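You operate a simulated robot arm through the tools that you are given. There is no shell and no other tool. Be economical: measure what you need, move in short steps, check, and stop when the job is done.

The job below is to be done with a simulated two-armed robot. You get a single attempt, and the scene is never put back.

JOB
Top the trough up with warm water, wash the Base tray, then drain.
Fine: red valve handle, shut again at the Soak band; swish the tray under water till no dirt shows; lay it in the drier's well and shut the lid; plug up last, till the trough is dry; the blue valve handle and the other tray stay.
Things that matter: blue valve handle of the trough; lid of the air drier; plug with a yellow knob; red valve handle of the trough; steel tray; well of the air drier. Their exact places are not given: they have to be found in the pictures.

Only the result counts: the job must be done as asked and must still hold three seconds after the hand-in. Knocking over, shifting, dropping, spilling or breaking anything else fails it. Lids that push on must go on centred and level and be pressed home; caps that screw on are set level and turned clockwise until they are tight.

ROBOT AND FRAMES
Two 7-joint arms with two-finger parallel grippers on one trunk, on a base that drives. Base frame: it is fixed to the floor where the robot stands at the start and does not move with it; the origin is under the middle of the robot, x ahead of it, y to its left, z up. Lengths are in mm, angles in degrees, forces in N, time in s.
The left shoulder is at the start at [50, 165, 1205], the right one opposite. With the tool pointing down near the work surface each hand reaches from about 220 to 700 mm from the robot's upright axis, wherever it stands, measured 20 degrees to its own side. Places, roughly: blue valve handle of the trough [900, 100, 900]; lid of the air drier [500, -900, 1100]; plug with a yellow knob [500, -100, 600]; red valve handle of the trough [800, -200, 1000]; well of the air drier [300, -800, 600]. Payload 3.91 kg a hand.
Tool frame (each hand has its own): the origin (TCP) lies between the finger pads and is the grasp point; the fingertips stand 30 mm ahead of it; z points along the fingers, y is the line along which they close. The gripper opens to 110 mm. The fingers are 20 mm wide and 10 mm thick; the gripper's body (48 by 112 mm) begins 55 mm behind the TCP.
Orientation is that of the tool frame in the base frame, as a unit quaternion [w, x, y, z]. With the fingers straight down and closing along the base's y, the tool's x points along the base's -x, its y along +y and its z along -z.

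CONTROLS
- The arms move only by the tool servo_tool. It takes "left_series", "right_series" or both (then of equal length, played together; a hand with none holds still); each is a list of rows, each a list of 3 entries, a list of its own where there are three numbers: the turn, a rotation vector about the tool's x, y, z in rad, then the shift along the tool's x, y, z in mm, then the closure, from 0 (fully open) to 1 (shut). In form: [[[wx, wy, wz], [tx, ty, tz], hand], ...]. A call has 1 to 20 rows; each row is the pose to reach, as a shift and turn from the pose commanded when the call began, along the tool's axes at that moment. Each row takes 0.2 s and may step no farther than 50 mm and 8.6 degrees from the row before; otherwise, or with a gripper value out of range, the whole call is refused. Where a pose cannot be reached the arm comes as near as it can. A force on the tool above 90 N (or 10 N above the force at the start of the call, whichever is more), or a blocked arm, ends the call early, and 0.2 s more pass. Each finger travels about 45 mm/s and halts on what it meets, pressing with about 39 N; the grip force reading is that of the motor and also rises with nothing between the fingers. The clock runs only during rows and for 0.2 s after the last one: add rows that repeat a pose to give the fingers time. The reply holds the time, the measured pose of the TCP, the force on the tool along the base axes, the opening and the grip force, in the units named above and with some noise, with the torque about the TCP (base axes, N m) and any sound that the robot's microphone picked up.
- Cameras (640 x 400 px; columns grow to the right, rows downward): "scene" is now at [108.9, -39.4, 1389]; the picture's right is [-0.29, -0.96, 0.00], its down [-0.36, 0.11, -0.93] and it looks along [0.89, -0.27, -0.37] (base axes); focal length 214 px, centre (320, 200). "left" rides on the left gripper at [73, -17, -103] in its tool frame; the picture's right is [0.23, 0.97, 0.00], its down [-0.76, 0.18, -0.62] and it looks along [-0.61, 0.14, 0.78] (tool axes); focal length 222 px, centre (320, 200). "right" rides on the right gripper at [73, 17, -103] in its tool frame; the picture's right is [-0.23, 0.97, 0.00], its down [-0.76, -0.18, -0.62] and it looks along [-0.61, -0.14, 0.78] (tool axes); focal length 222 px, centre (320, 200).
- grab_frame(camera): a new picture of that camera. No time passes.
- move_column(by): slides the trunk up (or, below 0, down) by that many mm; the arms and the scene camera ride with it, the base frame stays. It gives what a move gives, with no picture.
- base_move(legs): drives the robot by 1 to 6 legs, each [ahead, left, turn to the left] in mm, mm and degrees, along the robot's own axes; the way and the turn of a leg run together, so that a leg with both is an arc; at most 1500 mm and 180 degrees a leg. The arms and the cameras ride along, it lands a little off, and it stops where it bumps. It gives what a move gives.
- head_to(pan, tilt): turns the head with the scene camera to pan (to the left, within 80 degrees either way) and tilt (down, from -29 to 69), counted from straight ahead of the robot. It gives what a move gives.
- measure_at(camera, pixels): for up to 12 pixels [column, row] of the newest picture of that camera ("zoom" is the newest enlarged one), the place [x, y, z] in the base frame of the surface seen there, good to about 2 mm, but the place of the scene camera against the robot may be out by one fixed shift of up to 25 mm in any direction. No time passes.
- inspect(camera, box): a new picture of the part [left, top, right, bottom] of that camera's present view, enlarged. No time passes.
- close_job(): hands the job in; it is judged then, once.

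Go step by step. Measure first, check grasps and placings, and put right what went wrong. The budget is 80 turns and 78 pictures, counting those below and the enlarged ones. Unless the task says otherwise, let go and move clear before handing in.

The tools are called after "Emit:" as name(argument=value, ...) on one line, values as JSON. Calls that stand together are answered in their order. servo_tool: Moves the arms, as the interface text tells. Its arguments: {"type":"object","properties":{"left_series":{"type":"array","items":{"type":"array"}},"right_series":{"type":"array","items":{"type":"array"}}},"required":[]} The other tools are called the same way: move_column (by) slides the trunk up or down; base_move (legs) drives the base; head_to (pan, tilt) turns the head that bears the scene camera; grab_frame (camera) takes a picture; measure_at (camera, pixels) gives the place of the surface under pixels of a picture; inspect (camera, box) takes an enlarged picture of a part of a camera's view; close_job () hands the job in.

At the start:

```text
clock: 0.0
left_tcp_pos: [353.0, -6.4, 1402.5]
left_tcp_rot: [0.0, -0.001, 1.0, -0.001]
left_ft_force: [0.2, 0.3, -0.3]
left_wrist_torque: [0.01, -0.03, -0.07]
left_finger_gap: 110.2
left_finger_force: 0.0
right_tcp_pos: [393.5, -342.4, 1309.2]
right_tcp_rot: [0.0, 0.001, 1.0, 0.0]
right_ft_force: [-0.1, 0.0, 0.5]
right_wrist_torque: [-0.05, -0.02, -0.01]
right_finger_gap: 109.8
right_finger_force: 0.1
trunk travel left (down, up): [-425.0, 78.0]
robot x, y, heading: [1.1, -2.2, 0.3]
head pan, tilt: [-16.8, 21.8]
```

scene: 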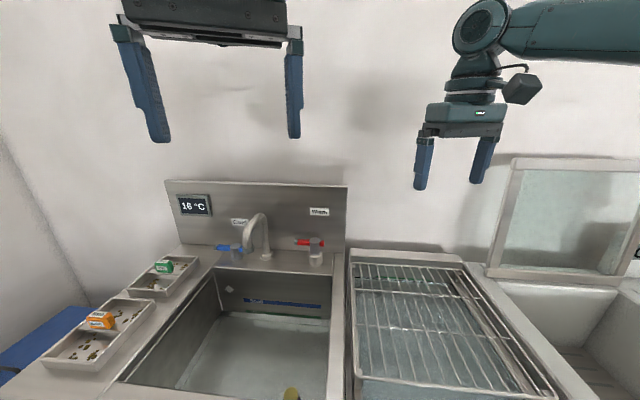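
right: 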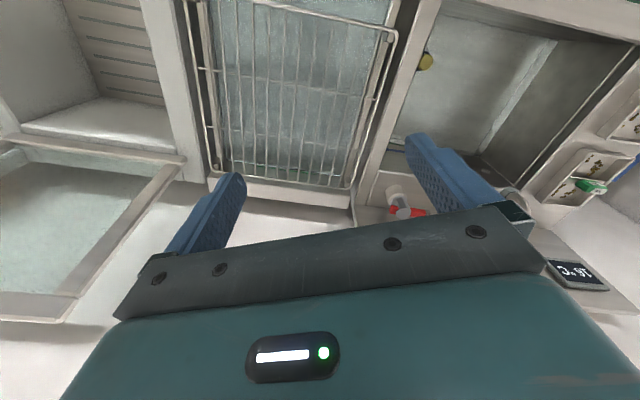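
left: 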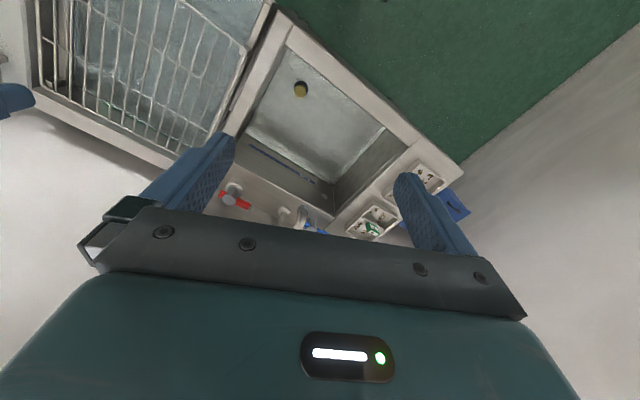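

The scene shows the trough with two trays on the left (orange label about (98,320), green label about (163,266)), the valves at (230,248) and (312,245), and the drier at the right. I'll enlarge these parts.

Emit:
inspect(camera="scene", box=[30, 240, 210, 370])

Emit:
inspect(camera="scene", box=[160, 175, 350, 320])

Emit:
measure_at(camera="scene", pixels=[[98, 320], [45, 362], [110, 300], [163, 266], [230, 246], [312, 242], [290, 393], [265, 320], [517, 160], [490, 270], [590, 345], [250, 345]])

Emit:
head_to(pan=-55, tilt=40)

Emit:
grab_frame(camera="scene")

```text
3.08 times, centred on (120, 305) of scene
```

zoom: 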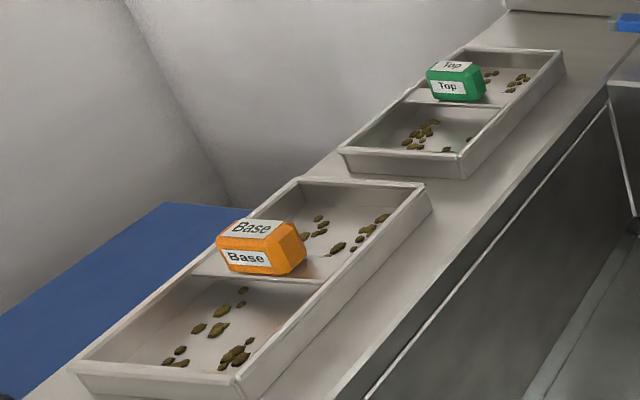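

```text
2.76 times, centred on (255, 248) of scene
```

zoom: 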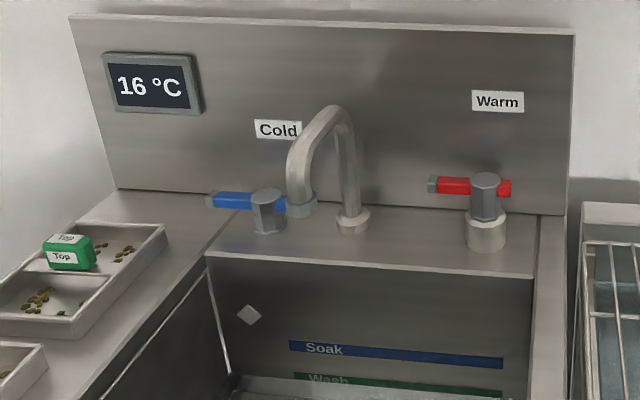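

```text
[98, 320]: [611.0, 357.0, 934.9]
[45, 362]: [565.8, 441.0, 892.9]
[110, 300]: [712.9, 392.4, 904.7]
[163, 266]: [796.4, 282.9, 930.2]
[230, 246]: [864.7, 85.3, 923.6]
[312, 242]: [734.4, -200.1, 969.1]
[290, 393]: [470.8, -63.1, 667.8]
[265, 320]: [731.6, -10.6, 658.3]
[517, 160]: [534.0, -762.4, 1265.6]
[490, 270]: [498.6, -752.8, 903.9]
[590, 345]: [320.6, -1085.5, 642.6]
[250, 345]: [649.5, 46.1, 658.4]
```

```text
clock: 1.0
left_tcp_pos: [352.3, -9.4, 1401.0]
left_tcp_rot: [0.0, -0.002, 1.0, 0.0]
left_ft_force: [0.0, 0.1, -0.3]
left_wrist_torque: [-0.03, 0.0, -0.01]
left_finger_gap: 110.0
left_finger_force: 0.0
right_tcp_pos: [394.5, -340.9, 1309.3]
right_tcp_rot: [0.0, 0.001, 1.0, 0.0]
right_ft_force: [0.9, 0.1, -0.7]
right_wrist_torque: [-0.01, 0.01, 0.02]
right_finger_gap: 110.2
right_finger_force: 0.1
trunk travel left (down, up): [-425.0, 78.0]
robot x, y, heading: [0.9, 2.5, -0.2]
head pan, tilt: [-55.0, 40.0]
```

```text
72 pictures are left
```

scene: 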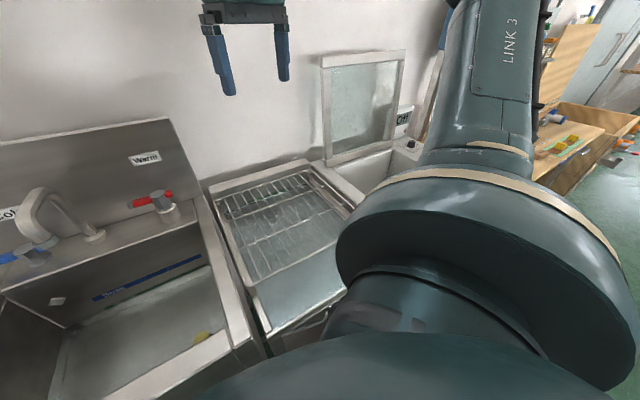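

The view (400,60) shows the drier lid standing open beside the well, while the arm hides the well. I'll look down and left next, then straight ahead at the trough.

Emit:
head_to(pan=5, tilt=50)

Emit:
grab_frame(camera="scene")

Emit:
measure_at(camera="right", pixels=[[395, 190], [405, 213], [425, 60], [115, 120], [130, 60], [20, 160], [60, 320], [180, 160], [590, 185], [205, 10], [380, 30], [345, 185]])

Emit:
measure_at(camera="left", pixels=[[300, 88], [226, 187], [240, 203], [285, 30], [370, 230], [430, 180], [460, 175], [340, 200], [275, 170], [320, 120], [420, 155], [265, 100]])

```text
clock: 2.3
left_tcp_pos: [352.5, -9.4, 1400.9]
left_tcp_rot: [-0.001, -0.001, 1.0, 0.0]
left_ft_force: [0.5, 0.5, -0.5]
left_wrist_torque: [0.01, 0.01, -0.02]
left_finger_gap: 109.8
left_finger_force: 0.0
right_tcp_pos: [393.4, -343.1, 1309.6]
right_tcp_rot: [0.0, 0.002, 1.0, 0.0]
right_ft_force: [-0.1, 0.0, 1.0]
right_wrist_torque: [0.0, 0.0, 0.0]
right_finger_gap: 110.2
right_finger_force: 0.2
trunk travel left (down, up): [-425.0, 78.0]
robot x, y, heading: [-2.4, -0.8, 0.1]
head pan, tilt: [5.0, 50.0]
```

```text
71 pictures are left
```

scene: 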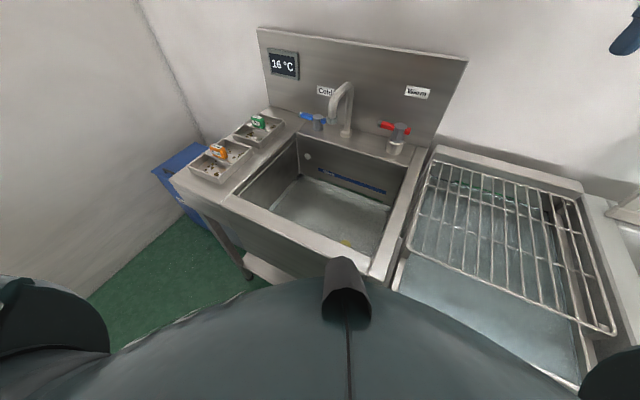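

```text
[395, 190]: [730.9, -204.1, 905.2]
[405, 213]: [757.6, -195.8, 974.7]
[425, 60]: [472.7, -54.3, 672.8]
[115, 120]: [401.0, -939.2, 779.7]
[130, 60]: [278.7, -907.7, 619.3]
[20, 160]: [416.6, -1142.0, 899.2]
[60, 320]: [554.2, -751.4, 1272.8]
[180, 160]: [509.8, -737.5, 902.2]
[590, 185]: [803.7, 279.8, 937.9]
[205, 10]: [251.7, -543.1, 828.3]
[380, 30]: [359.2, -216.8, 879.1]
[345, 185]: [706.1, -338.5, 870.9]
```

```text
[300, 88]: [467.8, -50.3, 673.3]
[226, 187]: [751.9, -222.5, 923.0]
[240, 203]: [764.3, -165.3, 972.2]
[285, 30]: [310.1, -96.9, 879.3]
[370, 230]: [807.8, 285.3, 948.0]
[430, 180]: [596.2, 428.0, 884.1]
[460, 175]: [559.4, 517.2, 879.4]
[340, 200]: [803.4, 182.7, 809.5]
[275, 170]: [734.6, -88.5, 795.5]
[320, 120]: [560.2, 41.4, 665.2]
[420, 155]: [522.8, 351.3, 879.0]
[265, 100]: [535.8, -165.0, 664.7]
```

The furniture is turned about -21° from me, with its front edge running from (310,-97) to (559,517). I'll turn to face it square and stand so that the tray, trough and red valve are all in reach.

Emit:
base_move(legs=[[0, 0, -21], [0, 300, 0], [100, 0, 0]])

Emit:
head_to(pan=-5, tilt=35)

Emit:
grab_frame(camera="scene")

Emit:
grab_frame(camera="right")

Emit:
grab_frame(camera="left")

```text
clock: 6.2
left_tcp_pos: [463.1, 130.2, 1399.7]
left_tcp_rot: [0.0, 0.183, 0.983, -0.001]
left_ft_force: [0.0, 1.4, -0.1]
left_wrist_torque: [0.01, 0.0, 0.0]
left_finger_gap: 110.2
left_finger_force: 0.2
right_tcp_pos: [380.7, -196.2, 1308.4]
right_tcp_rot: [0.001, 0.185, 0.983, 0.0]
right_ft_force: [-0.8, -0.6, 0.2]
right_wrist_torque: [-0.05, 0.02, -0.01]
right_finger_gap: 110.0
right_finger_force: 0.0
trunk travel left (down, up): [-425.0, 78.0]
robot x, y, heading: [136.1, 266.7, -21.2]
head pan, tilt: [5.0, 50.0]
stopped in leg 3: the robot was blocked; the commanded pose is now the measured one
```

```text
clock: 6.9
left_tcp_pos: [466.3, 131.0, 1400.8]
left_tcp_rot: [-0.002, 0.182, 0.983, 0.0]
left_ft_force: [-0.7, -0.1, 0.5]
left_wrist_torque: [-0.01, -0.01, -0.02]
left_finger_gap: 110.0
left_finger_force: 0.0
right_tcp_pos: [382.6, -196.0, 1307.2]
right_tcp_rot: [-0.001, 0.184, 0.983, 0.0]
right_ft_force: [-0.6, 0.3, -0.3]
right_wrist_torque: [0.0, 0.03, -0.01]
right_finger_gap: 110.0
right_finger_force: 0.0
trunk travel left (down, up): [-425.0, 78.0]
robot x, y, heading: [137.6, 266.8, -21.1]
head pan, tilt: [-5.0, 35.0]
```

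```text
70 pictures are left
```

scene: 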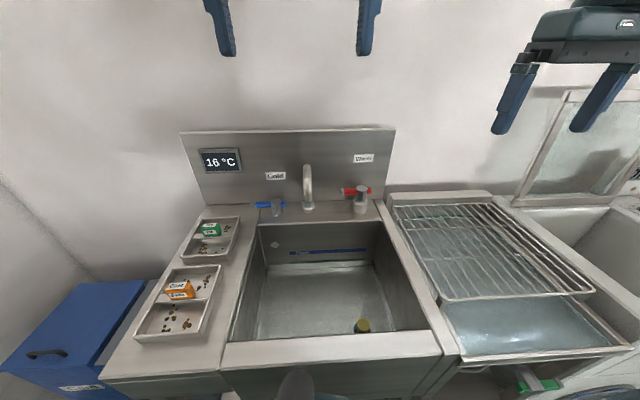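

```text
69 pictures are left
```

right: 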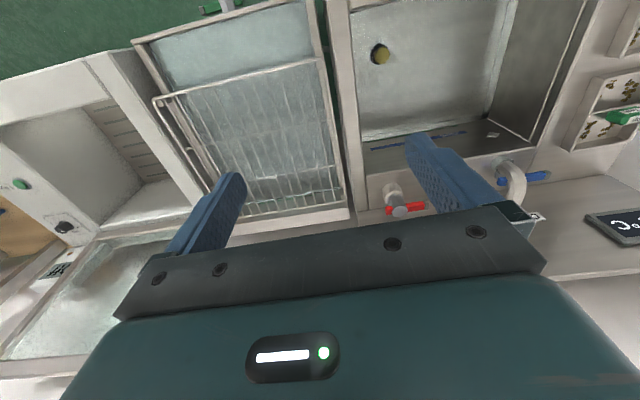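

```text
68 pictures are left
```

left: 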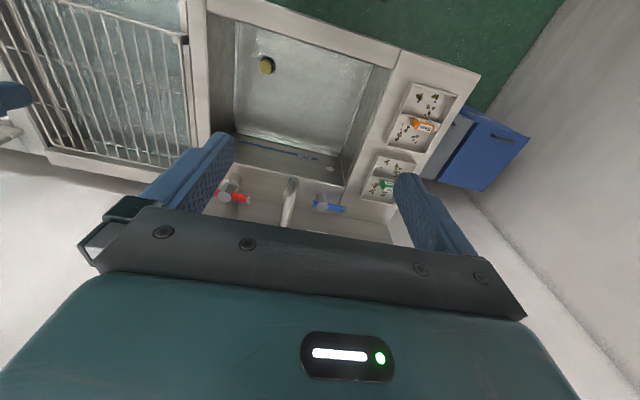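

Facing square now, but the base is blocked at about 31 mm ahead, so the valve will need a forward-tilted tool. I'll measure the valves, trays and plug with the wrist cameras and enlarge the red valve.

Emit:
measure_at(camera="right", pixels=[[398, 211], [392, 208], [425, 205], [410, 206], [393, 190], [380, 52], [370, 200], [345, 160], [520, 135], [585, 90], [440, 120], [345, 205]])

Emit:
measure_at(camera="left", pixels=[[408, 86], [457, 94], [428, 150], [390, 144], [424, 124], [433, 117], [375, 155], [392, 185], [325, 206], [344, 209], [228, 187], [285, 185]])

Emit:
inspect(camera="right", box=[350, 170, 450, 232])

Emit:
inspect(camera="scene", box=[240, 130, 440, 260])

Emit:
inspect(camera="left", box=[370, 70, 470, 160])

```text
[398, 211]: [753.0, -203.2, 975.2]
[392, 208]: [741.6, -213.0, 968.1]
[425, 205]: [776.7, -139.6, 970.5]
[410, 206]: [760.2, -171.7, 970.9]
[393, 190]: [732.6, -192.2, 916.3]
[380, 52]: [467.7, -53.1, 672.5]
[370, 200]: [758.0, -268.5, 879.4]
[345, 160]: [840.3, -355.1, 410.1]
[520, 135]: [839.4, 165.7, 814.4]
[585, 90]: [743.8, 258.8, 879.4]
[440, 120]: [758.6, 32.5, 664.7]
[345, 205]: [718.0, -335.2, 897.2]
```

```text
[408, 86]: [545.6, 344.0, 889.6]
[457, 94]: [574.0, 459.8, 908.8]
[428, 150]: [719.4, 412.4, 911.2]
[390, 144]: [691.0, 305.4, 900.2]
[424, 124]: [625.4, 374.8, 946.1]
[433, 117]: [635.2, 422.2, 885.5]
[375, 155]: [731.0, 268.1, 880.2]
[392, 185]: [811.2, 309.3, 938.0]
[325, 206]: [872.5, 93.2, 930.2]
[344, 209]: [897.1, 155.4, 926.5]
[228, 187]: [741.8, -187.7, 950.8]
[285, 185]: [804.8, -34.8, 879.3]
```

```text
6.40 times, centred on (400, 201) of right
```

zoom: 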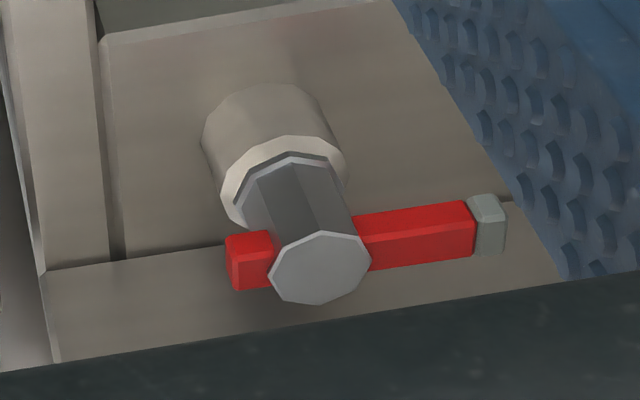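

```text
3.08 times, centred on (340, 195) of scene
```

zoom: 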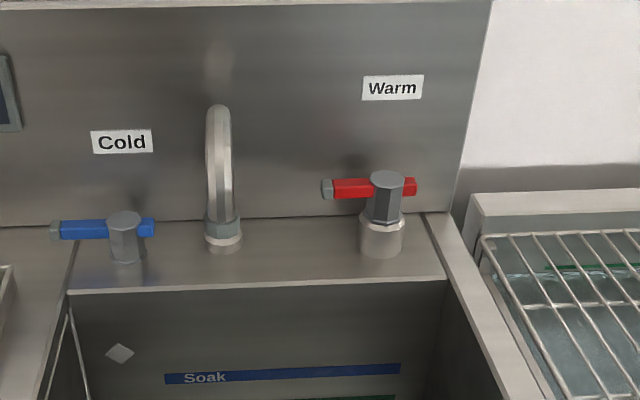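

```text
4.44 times, centred on (420, 115) of left
```

zoom: 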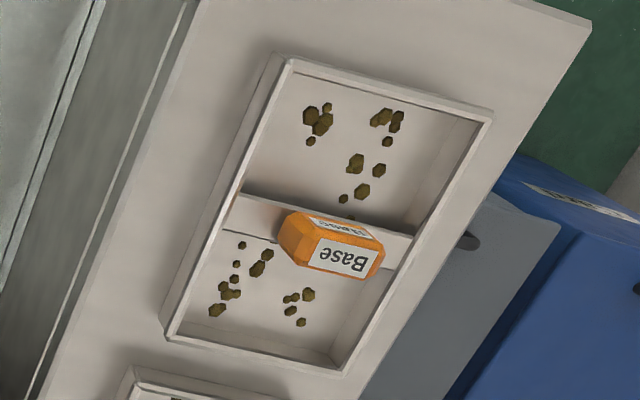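

The red bar runs from its hub near (752,-205) to about (781,-130) at z~965, and the Base tray's orange block at (625,375,946) is a grip. Next I'll measure the backsplash behind the handle, the bands and the trough walls.

Emit:
measure_at(camera="scene", pixels=[[345, 180], [360, 188], [350, 192], [345, 196], [345, 252], [295, 253], [335, 266], [258, 235], [400, 330], [245, 335], [365, 320], [312, 175]])

Emit:
inspect(camera="scene", box=[240, 235, 400, 340])

```text
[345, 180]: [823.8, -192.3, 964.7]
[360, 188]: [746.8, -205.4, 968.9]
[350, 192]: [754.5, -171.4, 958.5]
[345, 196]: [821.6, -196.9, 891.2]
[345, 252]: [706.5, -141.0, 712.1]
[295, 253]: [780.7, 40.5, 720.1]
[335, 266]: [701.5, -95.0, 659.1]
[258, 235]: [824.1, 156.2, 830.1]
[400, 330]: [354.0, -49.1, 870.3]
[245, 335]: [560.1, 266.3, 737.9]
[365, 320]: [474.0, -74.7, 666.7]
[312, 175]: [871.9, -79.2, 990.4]
```

```text
3.81 times, centred on (320, 288) of scene
```

zoom: 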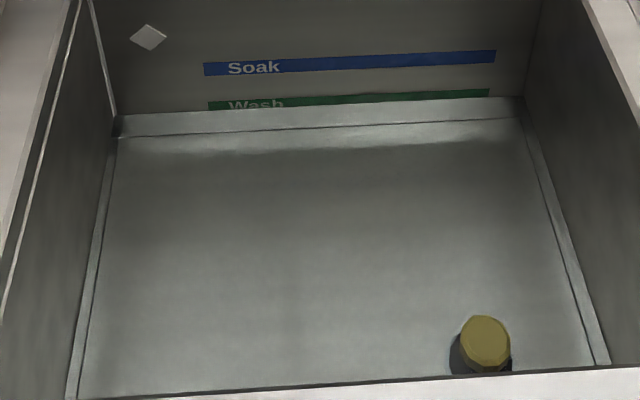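

The bar is about 70 mm clear of the backsplash, so a closed-finger peg can go behind it and pull it toward me. I'll bring the right hand over that spot, tilted forward with its fingers shut.

Emit:
servo_tool(right_series=[[[0, -0.05, 0], [-33, 17, 22], 0.2], [[0, -0.1, 0], [-66, 34, 44], 0.4], [[0, -0.15, 0], [-99, 51, 66], 0.6], [[0, -0.2, 0], [-132, 68, 88], 0.8], [[0, -0.25, 0], [-165, 85, 110], 1], [[0, -0.3, 0], [-198, 102, 132], 1], [[0, -0.34, 0], [-231, 119, 154], 1], [[0, -0.38, 0], [-264, 136, 176], 1], [[0, -0.42, 0], [-297, 153, 198], 1], [[0, -0.436, 0], [-330, 170, 220], 1], [[0, -0.436, 0], [-350, 180, 245], 1], [[0, -0.436, 0], [-370, 186, 268], 1], [[0, -0.436, 0], [-370, 186, 268], 1]])

Emit:
grab_frame(camera="right")

Emit:
inspect(camera="scene", box=[240, 120, 440, 250])

```text
clock: 9.7
left_tcp_pos: [465.7, 130.0, 1399.3]
left_tcp_rot: [-0.002, 0.182, 0.983, 0.0]
left_ft_force: [0.9, 0.1, 0.2]
left_wrist_torque: [0.01, -0.04, 0.0]
left_finger_gap: 109.9
left_finger_force: 0.0
right_tcp_pos: [644.1, -180.2, 1075.6]
right_tcp_rot: [0.212, 0.18, 0.96, -0.04]
right_ft_force: [0.1, -0.2, 0.7]
right_wrist_torque: [-0.02, -0.02, -0.01]
right_finger_gap: 0.2
right_finger_force: 37.7
right hand out of reach, approached as far as the arm can: row 7, 8, 9, 10, 11, 12, 13
trunk travel left (down, up): [-425.0, 78.0]
robot x, y, heading: [138.5, 265.4, -21.3]
head pan, tilt: [-5.0, 35.0]
```

```text
63 pictures are left
```

right: 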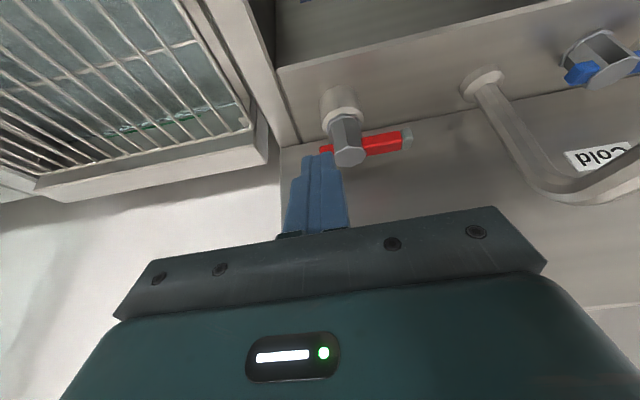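

```text
3.08 times, centred on (340, 185) of scene
```

zoom: 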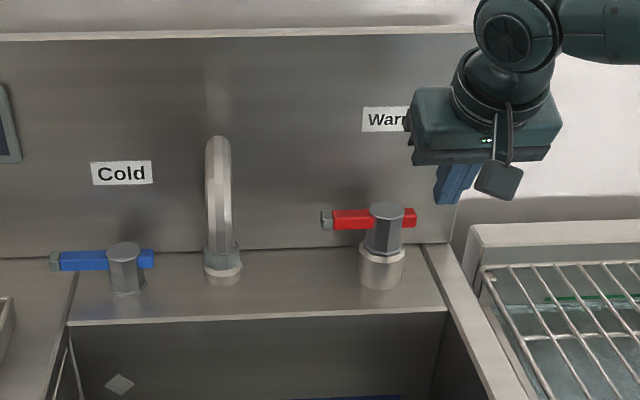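

The arm ran out of reach at about 666 mm ahead with a 25° tilt. I'll fold the right hand back and up, then turn the base left to bring the right shoulder nearer to the valve.

Emit:
servo_tool(right_series=[[[0, 0.07, 0], [16, 0, -44], 1], [[0, 0.14, 0], [32, 0, -88], 1], [[0, 0.21, 0], [48, 0, -132], 1], [[0, 0.28, 0], [64, 0, -176], 1], [[0, 0.36, 0], [80, 0, -220], 1], [[0, 0.436, 0], [97, 0, -266], 1]])

Emit:
base_move(legs=[[-10, -90, 0], [0, 0, 50]])

Emit:
grab_frame(camera="right")

```text
clock: 11.1
left_tcp_pos: [465.1, 131.3, 1399.5]
left_tcp_rot: [-0.002, 0.182, 0.983, 0.0]
left_ft_force: [0.7, -0.3, 0.5]
left_wrist_torque: [-0.02, 0.0, 0.02]
left_finger_gap: 110.0
left_finger_force: 0.1
right_tcp_pos: [457.0, -109.7, 1279.7]
right_tcp_rot: [-0.002, 0.186, 0.983, 0.0]
right_ft_force: [-0.3, -0.5, 0.3]
right_wrist_torque: [-0.03, -0.04, 0.03]
right_finger_gap: 0.0
right_finger_force: 37.9
trunk travel left (down, up): [-425.0, 78.0]
robot x, y, heading: [136.2, 265.9, -21.0]
head pan, tilt: [-5.0, 35.0]
```

```text
clock: 14.5
left_tcp_pos: [408.6, 351.5, 1400.8]
left_tcp_rot: [-0.001, -0.256, 0.967, 0.0]
left_ft_force: [-0.2, -0.7, 0.8]
left_wrist_torque: [0.02, 0.0, 0.02]
left_finger_gap: 109.8
left_finger_force: 0.1
right_tcp_pos: [588.8, 193.0, 1280.6]
right_tcp_rot: [-0.002, -0.253, 0.967, 0.0]
right_ft_force: [-0.1, 0.6, -0.2]
right_wrist_torque: [0.0, 0.01, -0.01]
right_finger_gap: 0.0
right_finger_force: 37.5
trunk travel left (down, up): [-425.0, 78.0]
robot x, y, heading: [95.6, 182.3, 29.2]
head pan, tilt: [-5.0, 35.0]
```

```text
61 pictures are left
```

right: 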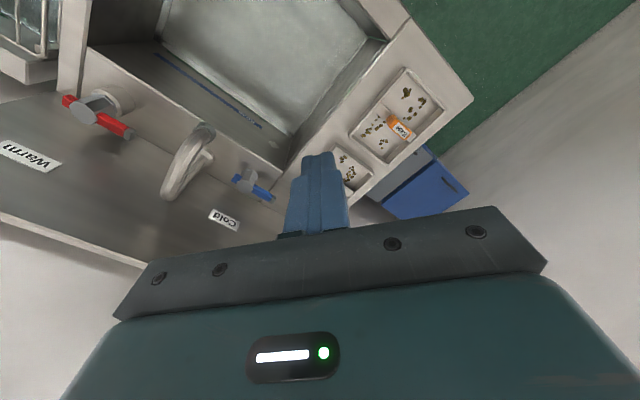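

The base is now turned and the hand hangs at (589,193,1281). I'll carry it to the spot behind the red bar at (796,-158), staying high, turn it so the gripper lies along the backsplash, then drop part way.

Emit:
servo_tool(right_series=[[[0, 0, 0.1], [0, -45, 0], 1], [[0, 0, 0.2], [-1, -90, 0], 1], [[0, 0, 0.3], [-2, -135, 0], 1], [[0, 0, 0.4], [-3, -180, 0], 1], [[0, 0, 0.5], [-4, -225, 10], 1], [[0, 0, 0.6], [-5, -270, 20], 1], [[0, 0, 0.7], [-6, -315, 40], 1], [[0, 0, 0.8], [-7, -360, 60], 1], [[0, 0, 0.873], [-8, -402, 80], 1], [[0, 0, 0.873], [-8, -404, 125], 1], [[0, 0, 0.873], [-8, -404, 170], 1], [[0, 0, 0.873], [-8, -404, 210], 1], [[0, 0, 0.873], [-8, -404, 235], 1], [[0, 0, 0.873], [-8, -404, 235], 1]])

Emit:
grab_frame(camera="right")

Emit:
head_to(pan=-55, tilt=35)

Emit:
grab_frame(camera="scene")

```text
clock: 17.5
left_tcp_pos: [408.8, 350.5, 1399.9]
left_tcp_rot: [-0.001, -0.257, 0.967, -0.001]
left_ft_force: [-0.8, -0.1, 0.2]
left_wrist_torque: [-0.01, -0.01, 0.02]
left_finger_gap: 110.1
left_finger_force: 0.0
right_tcp_pos: [793.5, -154.9, 1045.5]
right_tcp_rot: [-0.001, 0.18, 0.984, -0.001]
right_ft_force: [-0.1, 0.2, 1.1]
right_wrist_torque: [0.01, -0.02, 0.02]
right_finger_gap: 0.0
right_finger_force: 37.5
trunk travel left (down, up): [-425.0, 78.0]
robot x, y, heading: [96.9, 184.6, 29.3]
head pan, tilt: [-5.0, 35.0]
```

```text
60 pictures are left
```

right: 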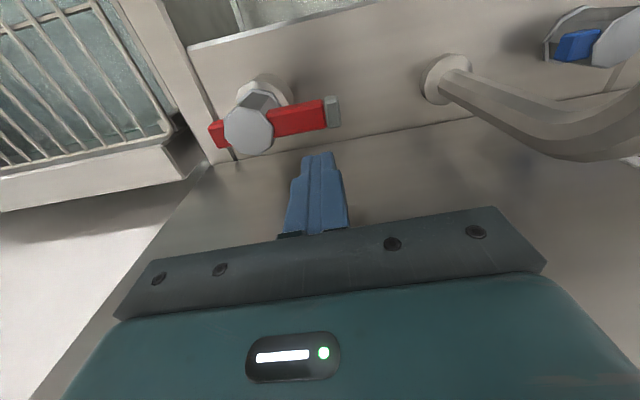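

```text
clock: 18.7
left_tcp_pos: [410.2, 351.1, 1400.1]
left_tcp_rot: [-0.002, -0.256, 0.967, -0.001]
left_ft_force: [-0.7, 0.2, -0.5]
left_wrist_torque: [0.04, 0.0, 0.0]
left_finger_gap: 110.1
left_finger_force: 0.1
right_tcp_pos: [792.8, -154.9, 1046.7]
right_tcp_rot: [-0.001, 0.179, 0.984, 0.0]
right_ft_force: [0.2, 0.2, -0.4]
right_wrist_torque: [0.02, 0.01, 0.0]
right_finger_gap: 0.1
right_finger_force: 37.0
trunk travel left (down, up): [-425.0, 78.0]
robot x, y, heading: [94.9, 186.7, 29.4]
head pan, tilt: [-55.0, 35.0]
```

```text
59 pictures are left
```

scene: 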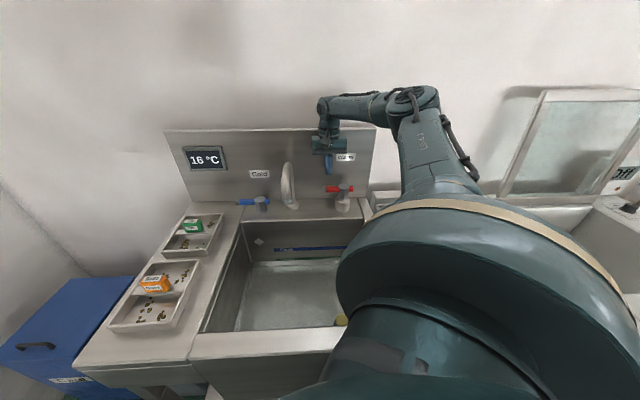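

The hand reached (793,-155,1047) behind the bar. I'll remeasure the handle from close by.

Emit:
measure_at(camera="right", pixels=[[248, 138], [332, 112], [300, 108], [300, 130], [272, 128], [325, 128], [330, 150], [217, 135], [325, 105], [510, 110]])

```text
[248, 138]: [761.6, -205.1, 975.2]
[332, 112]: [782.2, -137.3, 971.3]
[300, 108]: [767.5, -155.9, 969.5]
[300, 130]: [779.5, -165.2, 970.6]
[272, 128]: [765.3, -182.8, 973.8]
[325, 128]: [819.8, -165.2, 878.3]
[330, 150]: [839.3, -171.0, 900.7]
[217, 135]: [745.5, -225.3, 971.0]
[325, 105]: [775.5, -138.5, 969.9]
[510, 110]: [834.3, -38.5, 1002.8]
```

The bar's centre line is about 780 mm ahead with its back face near 787, so the peg needs 7 mm more before going down. I'll lower it behind the bar and sweep it round toward me.

Emit:
servo_tool(right_series=[[[0, 0, 0], [-7, -3, 0], 1], [[0, 0, 0], [-7, -3, 45], 1], [[0, 0, 0], [-7, -3, 91], 1], [[0, 0, 0], [-4, -3, 91], 1], [[0, 0, 0], [5, -1, 91], 1], [[0, 0, 0], [15, -1, 91], 1], [[0, 0, 0], [25, -2, 91], 1], [[0, 0, 0], [35, -5, 91], 1], [[0, 0, 0], [44, -10, 91], 1], [[0, 0, 0], [52, -16, 91], 1], [[0, 0, 0], [59, -24, 91], 1], [[0, 0, 0], [64, -32, 91], 1]])

Emit:
grab_frame(camera="right")

Emit:
grab_frame(camera="scene")

```text
clock: 21.3
left_tcp_pos: [410.0, 352.4, 1399.5]
left_tcp_rot: [-0.002, -0.256, 0.967, 0.0]
left_ft_force: [0.0, 0.1, 0.3]
left_wrist_torque: [-0.03, -0.05, 0.02]
left_finger_gap: 110.0
left_finger_force: 0.1
right_tcp_pos: [723.1, -160.4, 953.8]
right_tcp_rot: [0.001, 0.178, 0.984, -0.001]
right_ft_force: [9.0, 6.3, -0.5]
right_wrist_torque: [-0.04, 0.09, -0.01]
right_finger_gap: 0.1
right_finger_force: 37.4
trunk travel left (down, up): [-425.0, 78.0]
robot x, y, heading: [96.1, 180.7, 29.5]
head pan, tilt: [-55.0, 35.0]
```

```text
58 pictures are left
```

right: 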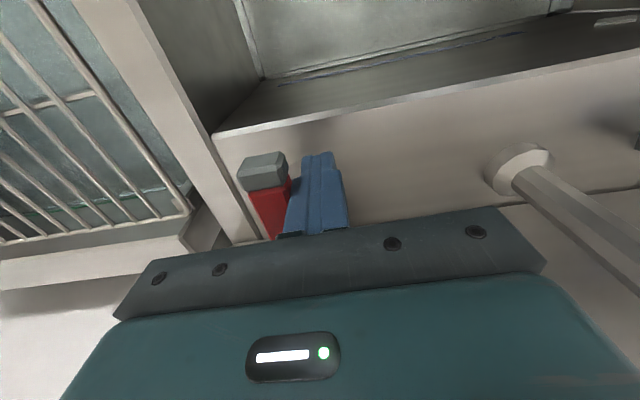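

```text
57 pictures are left
```

scene: 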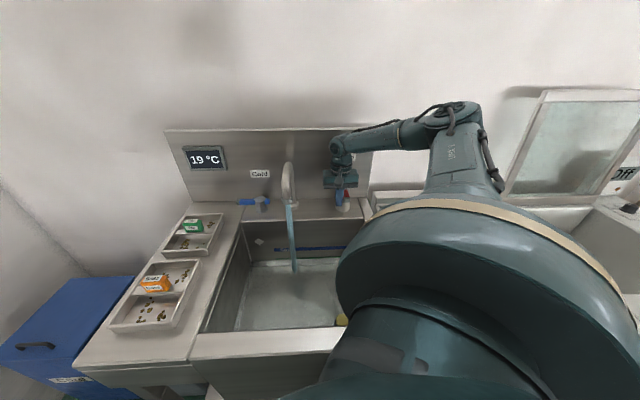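

Water is running (stream at (292,230), reading 19 °C). I'll hop the peg over to the far side of the bar ready to shut it, and watch the level.

Emit:
servo_tool(right_series=[[[0, 0, 0], [0, 3, 0], 1], [[0, 0, 0], [0, 3, -45], 1], [[0, 0, 0], [0, 3, -64], 1], [[0, 0, 0], [0, -25, -64], 1], [[0, 0, 0], [0, -56, -64], 1], [[0, 0, 0], [0, -56, -30], 1], [[0, 0, 0], [0, -56, 0], 1]])

Emit:
grab_frame(camera="right")

Emit:
inspect(camera="scene", box=[160, 130, 360, 350])

```text
clock: 22.9
left_tcp_pos: [408.8, 351.1, 1399.8]
left_tcp_rot: [-0.002, -0.255, 0.967, -0.001]
left_ft_force: [-0.4, -0.1, -0.5]
left_wrist_torque: [0.0, 0.02, -0.04]
left_finger_gap: 110.0
left_finger_force: 0.1
right_tcp_pos: [702.4, -215.0, 954.1]
right_tcp_rot: [-0.002, 0.18, 0.984, -0.002]
right_ft_force: [0.6, -0.4, -0.1]
right_wrist_torque: [0.0, 0.02, 0.01]
right_finger_gap: 0.0
right_finger_force: 37.7
trunk travel left (down, up): [-425.0, 78.0]
robot x, y, heading: [94.5, 182.4, 29.7]
head pan, tilt: [-55.0, 35.0]
```

```text
56 pictures are left
```

right: 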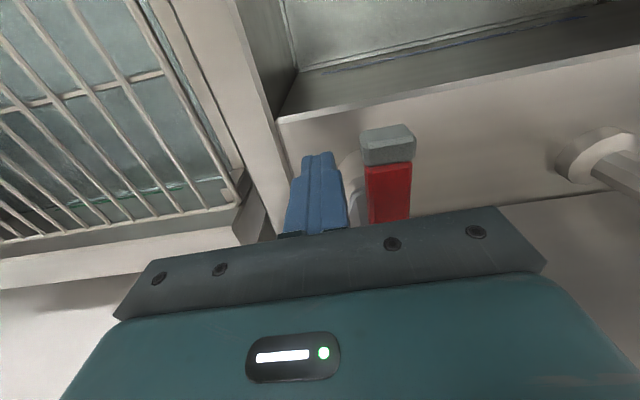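

```text
1.82 times, centred on (260, 240) of scene
```

zoom: 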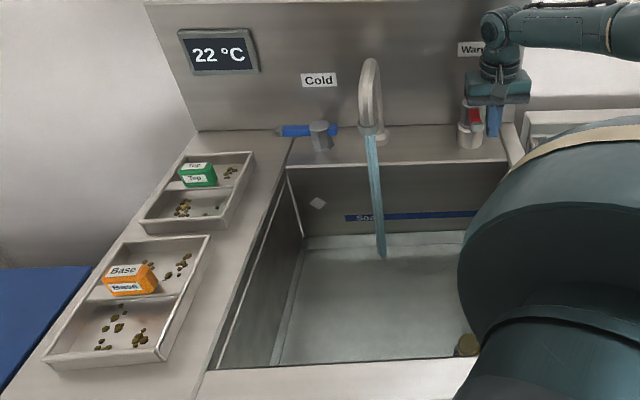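

The peg is on the shutting side of the bar, and the Wash band has already gone under. I'll look closely at the water line.

Emit:
inspect(camera="scene", box=[240, 225, 350, 290])

Emit:
measure_at(camera="zoom", pixels=[[300, 115], [300, 135], [150, 145], [150, 200], [300, 165], [300, 200], [300, 150], [300, 180]])

```text
5.82 times, centred on (295, 258) of scene
```

zoom: 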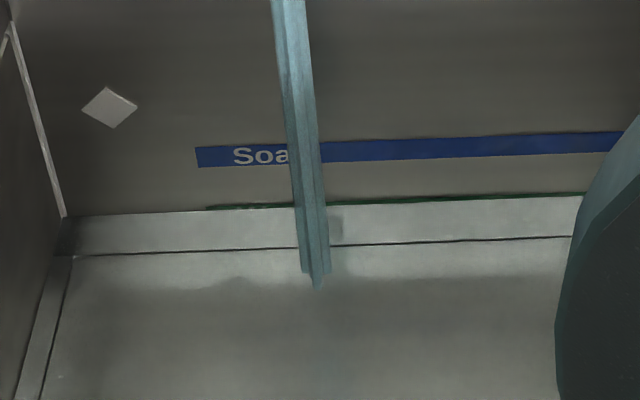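

```text
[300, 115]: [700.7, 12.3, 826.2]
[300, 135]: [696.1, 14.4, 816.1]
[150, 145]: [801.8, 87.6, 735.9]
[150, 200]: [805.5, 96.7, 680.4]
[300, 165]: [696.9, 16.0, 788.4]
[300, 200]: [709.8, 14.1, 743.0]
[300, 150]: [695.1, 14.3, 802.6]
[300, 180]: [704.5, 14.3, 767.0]
```

Emit:
measure_at(camera="zoom", pixels=[[220, 149], [220, 166], [220, 205], [220, 214], [450, 140], [450, 156], [450, 198], [450, 206], [220, 240], [450, 255]])

Emit:
servo_tool(right_series=[[[0, 0, 0], [0, 0, 0], 1], [[0, 0, 0], [0, 0, 0], 1], [[0, 0, 0], [0, 0, 0], 1], [[0, 0, 0], [0, 0, 0], 1], [[0, 0, 0], [0, 0, 0], 1]])

Emit:
inspect(camera="scene", box=[240, 225, 350, 290])

```text
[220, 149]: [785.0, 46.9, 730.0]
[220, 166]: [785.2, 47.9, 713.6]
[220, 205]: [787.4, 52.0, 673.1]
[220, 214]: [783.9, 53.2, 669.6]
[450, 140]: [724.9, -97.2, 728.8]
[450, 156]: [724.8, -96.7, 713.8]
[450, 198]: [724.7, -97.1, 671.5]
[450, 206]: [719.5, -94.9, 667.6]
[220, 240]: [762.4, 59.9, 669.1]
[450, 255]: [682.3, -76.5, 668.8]
```

```text
clock: 24.1
left_tcp_pos: [408.4, 350.8, 1399.9]
left_tcp_rot: [-0.001, -0.256, 0.967, -0.001]
left_ft_force: [0.3, 0.4, -0.2]
left_wrist_torque: [0.0, 0.0, -0.01]
left_finger_gap: 110.1
left_finger_force: 0.0
right_tcp_pos: [703.4, -214.9, 954.6]
right_tcp_rot: [-0.001, 0.179, 0.984, -0.001]
right_ft_force: [0.8, -1.4, 0.6]
right_wrist_torque: [-0.03, 0.02, 0.04]
right_finger_gap: 0.2
right_finger_force: 37.7
trunk travel left (down, up): [-425.0, 78.0]
robot x, y, heading: [96.0, 183.8, 29.4]
head pan, tilt: [-55.0, 35.0]
```

```text
5.82 times, centred on (295, 258) of scene
```

zoom: 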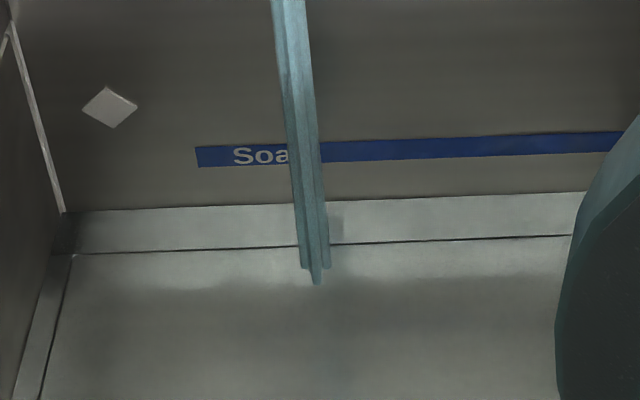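

The surface is at about z 669 and the Soak band spans 714–730, so some ten more seconds are needed. I'll hold still and measure the rise.

Emit:
measure_at(camera="zoom", pixels=[[220, 240], [450, 255], [150, 300]])

Emit:
servo_tool(right_series=[[[0, 0, 0], [0, 0, 0], 1], [[0, 0, 0], [0, 0, 0], 1], [[0, 0, 0], [0, 0, 0], 1], [[0, 0, 0], [0, 0, 0], 1], [[0, 0, 0], [0, 0, 0], 1], [[0, 0, 0], [0, 0, 0], 1], [[0, 0, 0], [0, 0, 0], 1], [[0, 0, 0], [0, 0, 0], 1], [[0, 0, 0], [0, 0, 0], 1], [[0, 0, 0], [0, 0, 0], 1], [[0, 0, 0], [0, 0, 0], 1], [[0, 0, 0], [0, 0, 0], 1], [[0, 0, 0], [0, 0, 0], 1], [[0, 0, 0], [0, 0, 0], 1], [[0, 0, 0], [0, 0, 0], 1], [[0, 0, 0], [0, 0, 0], 1], [[0, 0, 0], [0, 0, 0], 1], [[0, 0, 0], [0, 0, 0], 1], [[0, 0, 0], [0, 0, 0], 1], [[0, 0, 0], [0, 0, 0], 1]])

Emit:
inspect(camera="scene", box=[240, 225, 350, 290])

Emit:
measure_at(camera="zoom", pixels=[[220, 240], [450, 255], [150, 300]])

```text
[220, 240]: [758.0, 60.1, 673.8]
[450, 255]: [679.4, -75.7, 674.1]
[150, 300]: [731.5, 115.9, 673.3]
```

```text
clock: 28.3
left_tcp_pos: [409.3, 351.1, 1399.4]
left_tcp_rot: [-0.002, -0.256, 0.967, 0.0]
left_ft_force: [-1.3, 0.3, 0.8]
left_wrist_torque: [0.03, 0.01, 0.05]
left_finger_gap: 110.1
left_finger_force: 0.0
right_tcp_pos: [702.8, -215.5, 955.1]
right_tcp_rot: [-0.001, 0.18, 0.984, 0.0]
right_ft_force: [-0.5, -0.1, 0.5]
right_wrist_torque: [0.01, 0.04, 0.02]
right_finger_gap: 0.1
right_finger_force: 37.8
trunk travel left (down, up): [-425.0, 78.0]
robot x, y, heading: [94.8, 186.3, 29.5]
head pan, tilt: [-55.0, 35.0]
```

```text
5.82 times, centred on (295, 258) of scene
```

zoom: 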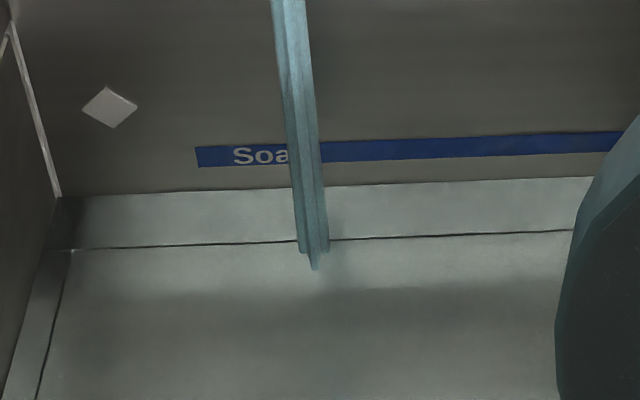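

```text
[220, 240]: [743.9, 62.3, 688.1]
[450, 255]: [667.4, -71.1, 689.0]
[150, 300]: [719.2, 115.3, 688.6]
```

The rise is about 3.5 mm/s. I'll wait roughly 7.4 s more, then check before shutting.

Emit:
servo_tool(right_series=[[[0, 0, 0], [0, 0, 0], 1], [[0, 0, 0], [0, 0, 0], 1], [[0, 0, 0], [0, 0, 0], 1], [[0, 0, 0], [0, 0, 0], 1], [[0, 0, 0], [0, 0, 0], 1], [[0, 0, 0], [0, 0, 0], 1], [[0, 0, 0], [0, 0, 0], 1], [[0, 0, 0], [0, 0, 0], 1], [[0, 0, 0], [0, 0, 0], 1], [[0, 0, 0], [0, 0, 0], 1], [[0, 0, 0], [0, 0, 0], 1], [[0, 0, 0], [0, 0, 0], 1], [[0, 0, 0], [0, 0, 0], 1], [[0, 0, 0], [0, 0, 0], 1], [[0, 0, 0], [0, 0, 0], 1], [[0, 0, 0], [0, 0, 0], 1], [[0, 0, 0], [0, 0, 0], 1], [[0, 0, 0], [0, 0, 0], 1], [[0, 0, 0], [0, 0, 0], 1], [[0, 0, 0], [0, 0, 0], 1]])

Emit:
servo_tool(right_series=[[[0, 0, 0], [0, 0, 0], 1], [[0, 0, 0], [0, 0, 0], 1], [[0, 0, 0], [0, 0, 0], 1], [[0, 0, 0], [0, 0, 0], 1], [[0, 0, 0], [0, 0, 0], 1], [[0, 0, 0], [0, 0, 0], 1], [[0, 0, 0], [0, 0, 0], 1], [[0, 0, 0], [0, 0, 0], 1], [[0, 0, 0], [0, 0, 0], 1], [[0, 0, 0], [0, 0, 0], 1], [[0, 0, 0], [0, 0, 0], 1], [[0, 0, 0], [0, 0, 0], 1], [[0, 0, 0], [0, 0, 0], 1]])

Emit:
inspect(camera="scene", box=[240, 225, 350, 290])

Emit:
measure_at(camera="zoom", pixels=[[220, 240], [450, 255], [150, 300]])

Emit:
measure_at(camera="right", pixels=[[387, 135], [365, 170], [390, 190], [415, 140], [370, 140]])

```text
clock: 32.5
left_tcp_pos: [407.4, 349.9, 1400.0]
left_tcp_rot: [-0.001, -0.256, 0.967, 0.0]
left_ft_force: [0.7, 0.0, -0.4]
left_wrist_torque: [0.03, -0.01, -0.01]
left_finger_gap: 109.8
left_finger_force: 0.1
right_tcp_pos: [703.3, -215.4, 954.1]
right_tcp_rot: [-0.002, 0.18, 0.984, -0.001]
right_ft_force: [-0.1, 0.0, 1.2]
right_wrist_torque: [0.01, -0.01, -0.03]
right_finger_gap: 0.0
right_finger_force: 37.5
trunk travel left (down, up): [-425.0, 78.0]
robot x, y, heading: [94.8, 185.9, 29.6]
head pan, tilt: [-55.0, 35.0]
```

```text
clock: 35.3
left_tcp_pos: [410.0, 351.0, 1399.4]
left_tcp_rot: [-0.002, -0.256, 0.967, -0.001]
left_ft_force: [0.2, 0.1, 0.4]
left_wrist_torque: [0.02, 0.01, 0.0]
left_finger_gap: 110.0
left_finger_force: 0.1
right_tcp_pos: [702.2, -214.9, 953.3]
right_tcp_rot: [0.0, 0.18, 0.984, -0.001]
right_ft_force: [0.7, -0.3, 0.1]
right_wrist_torque: [0.0, 0.02, -0.01]
right_finger_gap: 0.0
right_finger_force: 37.9
trunk travel left (down, up): [-425.0, 78.0]
robot x, y, heading: [97.5, 184.6, 29.4]
head pan, tilt: [-55.0, 35.0]
```

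```text
5.82 times, centred on (295, 258) of scene
```

zoom: 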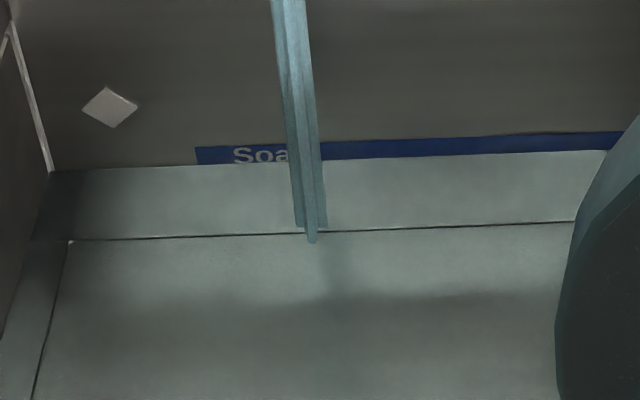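

```text
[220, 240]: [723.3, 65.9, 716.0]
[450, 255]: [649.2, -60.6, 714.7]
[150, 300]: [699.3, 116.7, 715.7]
```

```text
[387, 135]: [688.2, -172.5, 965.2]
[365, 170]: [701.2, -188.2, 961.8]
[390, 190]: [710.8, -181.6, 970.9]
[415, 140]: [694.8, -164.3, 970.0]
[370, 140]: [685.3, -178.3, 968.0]
```

The surface is at 715.5, just on the lower edge of the Soak band. I'll swing the bar shut now.

Emit:
servo_tool(right_series=[[[0, 0, 0], [0, 13, 0], 1], [[0, 0, 0], [2, 22, 0], 1], [[0, 0, 0], [2.5, 31, 0], 1], [[0, 0, 0], [1.5, 40, 0], 1], [[0, 0, 0], [-1, 49, 0], 1], [[0, 0, 0], [-5, 57.5, 0], 1], [[0, 0, 0], [-10, 65, 0], 1], [[0, 0, 0], [-17, 71.5, 0], 1], [[0, 0, 0], [-24.5, 77, 0], 1], [[0, 0, 0], [-31, 81, 0], 1], [[0, 0, 0], [-35, 81, 0], 1]])

Emit:
grab_frame(camera="right")

Emit:
inspect(camera="scene", box=[230, 150, 370, 290])

Emit:
measure_at(camera="zoom", pixels=[[200, 320], [300, 350], [120, 330]])

```text
clock: 37.7
left_tcp_pos: [403.4, 351.8, 1401.5]
left_tcp_rot: [0.002, -0.256, 0.967, -0.002]
left_ft_force: [0.0, 0.9, -0.3]
left_wrist_torque: [0.0, 0.01, 0.0]
left_finger_gap: 110.1
left_finger_force: 0.0
right_tcp_pos: [754.2, -151.0, 954.1]
right_tcp_rot: [-0.01, 0.18, 0.984, -0.004]
right_ft_force: [-54.1, 8.4, -8.7]
right_wrist_torque: [0.06, -0.46, -0.83]
right_finger_gap: 0.2
right_finger_force: 37.7
trunk travel left (down, up): [-425.0, 78.0]
robot x, y, heading: [94.6, 184.9, 29.4]
head pan, tilt: [-55.0, 35.0]
```

```text
50 pictures are left
```

right: 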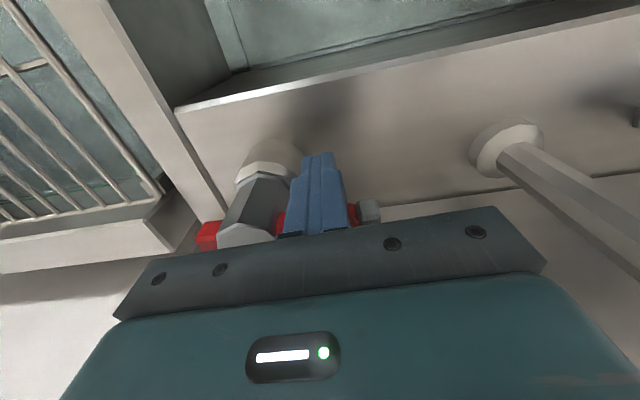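

```text
2.86 times, centred on (300, 220) of scene
```

zoom: 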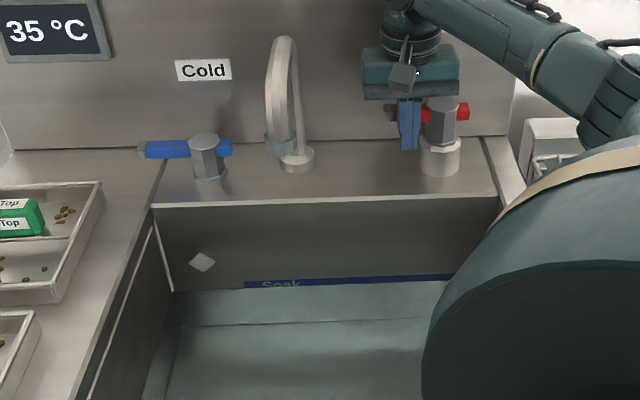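

```text
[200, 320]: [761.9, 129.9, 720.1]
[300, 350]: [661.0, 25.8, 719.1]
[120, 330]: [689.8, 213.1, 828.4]
```

The valve is shut: no stream, the surface is at 720 in the Soak band, and the reading is 35 °C. I'll back the right hand off, raise it and fold it in.

Emit:
servo_tool(right_series=[[[0, 0, 0], [20, 0, 0], 1], [[0, 0, 0], [45, -3, 0], 1], [[0, 0, 0], [45, -3, -48], 1], [[0, 0, 0], [45, -3, -96], 1], [[0, 0, 0], [45, -3, -144], 1], [[0, 0, 0], [45, -3, -192], 1], [[0, 0, 0], [50, 0, -240], 1], [[0, 0, -0.1], [75, 25, -270], 1], [[0, 0, -0.2], [105, 55, -290], 1], [[0, 0, -0.3], [135, 87, -310], 1], [[0, 0, -0.4], [165, 122, -326], 1], [[0, 0, -0.5], [195, 157, -326], 1], [[0, 0, -0.6], [225, 192, -326], 1], [[0, 0, -0.7], [250, 227, -326], 1], [[0, 0, -0.8], [270, 255, -326], 1], [[0, 0, -0.873], [278, 262, -326], 1]])

Emit:
base_move(legs=[[0, 0, -50], [0, 90, 0]])

Emit:
head_to(pan=10, tilt=35)

Emit:
grab_frame(camera="left")

Emit:
grab_frame(camera="scene")

```text
clock: 41.1
left_tcp_pos: [408.1, 351.0, 1400.7]
left_tcp_rot: [-0.001, -0.255, 0.967, 0.0]
left_ft_force: [0.7, 0.3, 0.0]
left_wrist_torque: [0.02, -0.01, 0.01]
left_finger_gap: 110.1
left_finger_force: 0.1
right_tcp_pos: [595.4, 191.7, 1279.6]
right_tcp_rot: [-0.001, -0.253, 0.967, 0.001]
right_ft_force: [0.0, 0.0, 0.1]
right_wrist_torque: [-0.03, -0.01, 0.02]
right_finger_gap: 0.0
right_finger_force: 38.1
trunk travel left (down, up): [-425.0, 78.0]
robot x, y, heading: [96.9, 185.0, 29.4]
head pan, tilt: [-55.0, 35.0]
```

```text
clock: 44.5
left_tcp_pos: [456.1, 138.8, 1399.4]
left_tcp_rot: [-0.003, 0.175, 0.985, -0.001]
left_ft_force: [0.9, -0.4, 0.1]
left_wrist_torque: [-0.02, 0.01, 0.01]
left_finger_gap: 110.4
left_finger_force: 0.0
right_tcp_pos: [454.8, -106.4, 1279.5]
right_tcp_rot: [-0.001, 0.178, 0.984, 0.0]
right_ft_force: [-0.5, 0.3, 0.0]
right_wrist_torque: [-0.03, 0.02, 0.0]
right_finger_gap: 0.2
right_finger_force: 37.9
trunk travel left (down, up): [-425.0, 78.0]
robot x, y, heading: [131.4, 267.3, -20.5]
head pan, tilt: [-55.0, 35.0]
```

```text
clock: 45.8
left_tcp_pos: [457.2, 138.6, 1399.1]
left_tcp_rot: [-0.003, 0.176, 0.984, 0.0]
left_ft_force: [0.1, -0.1, -0.2]
left_wrist_torque: [0.02, 0.0, -0.01]
left_finger_gap: 109.9
left_finger_force: 0.0
right_tcp_pos: [456.6, -108.3, 1279.4]
right_tcp_rot: [0.0, 0.179, 0.984, 0.001]
right_ft_force: [-0.1, -0.2, 0.7]
right_wrist_torque: [0.0, -0.01, -0.01]
right_finger_gap: 0.0
right_finger_force: 37.5
trunk travel left (down, up): [-425.0, 78.0]
robot x, y, heading: [128.8, 270.4, -20.5]
head pan, tilt: [10.0, 35.0]
```

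```text
48 pictures are left
```

left: 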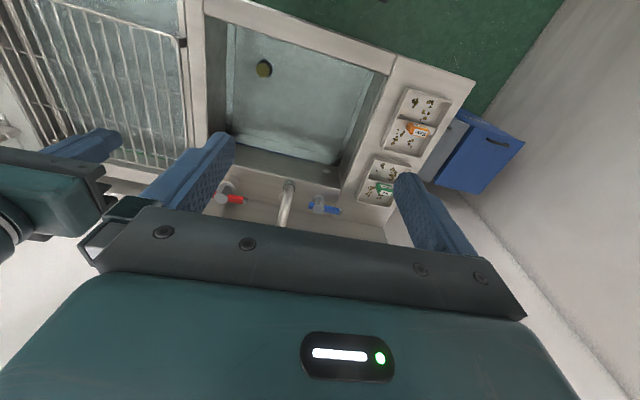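

```text
47 pictures are left
```

scene: 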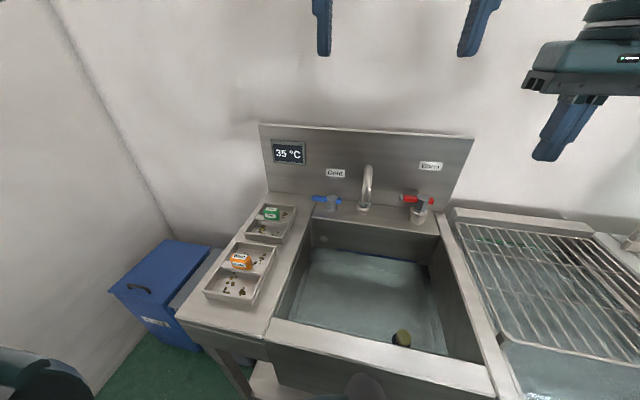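

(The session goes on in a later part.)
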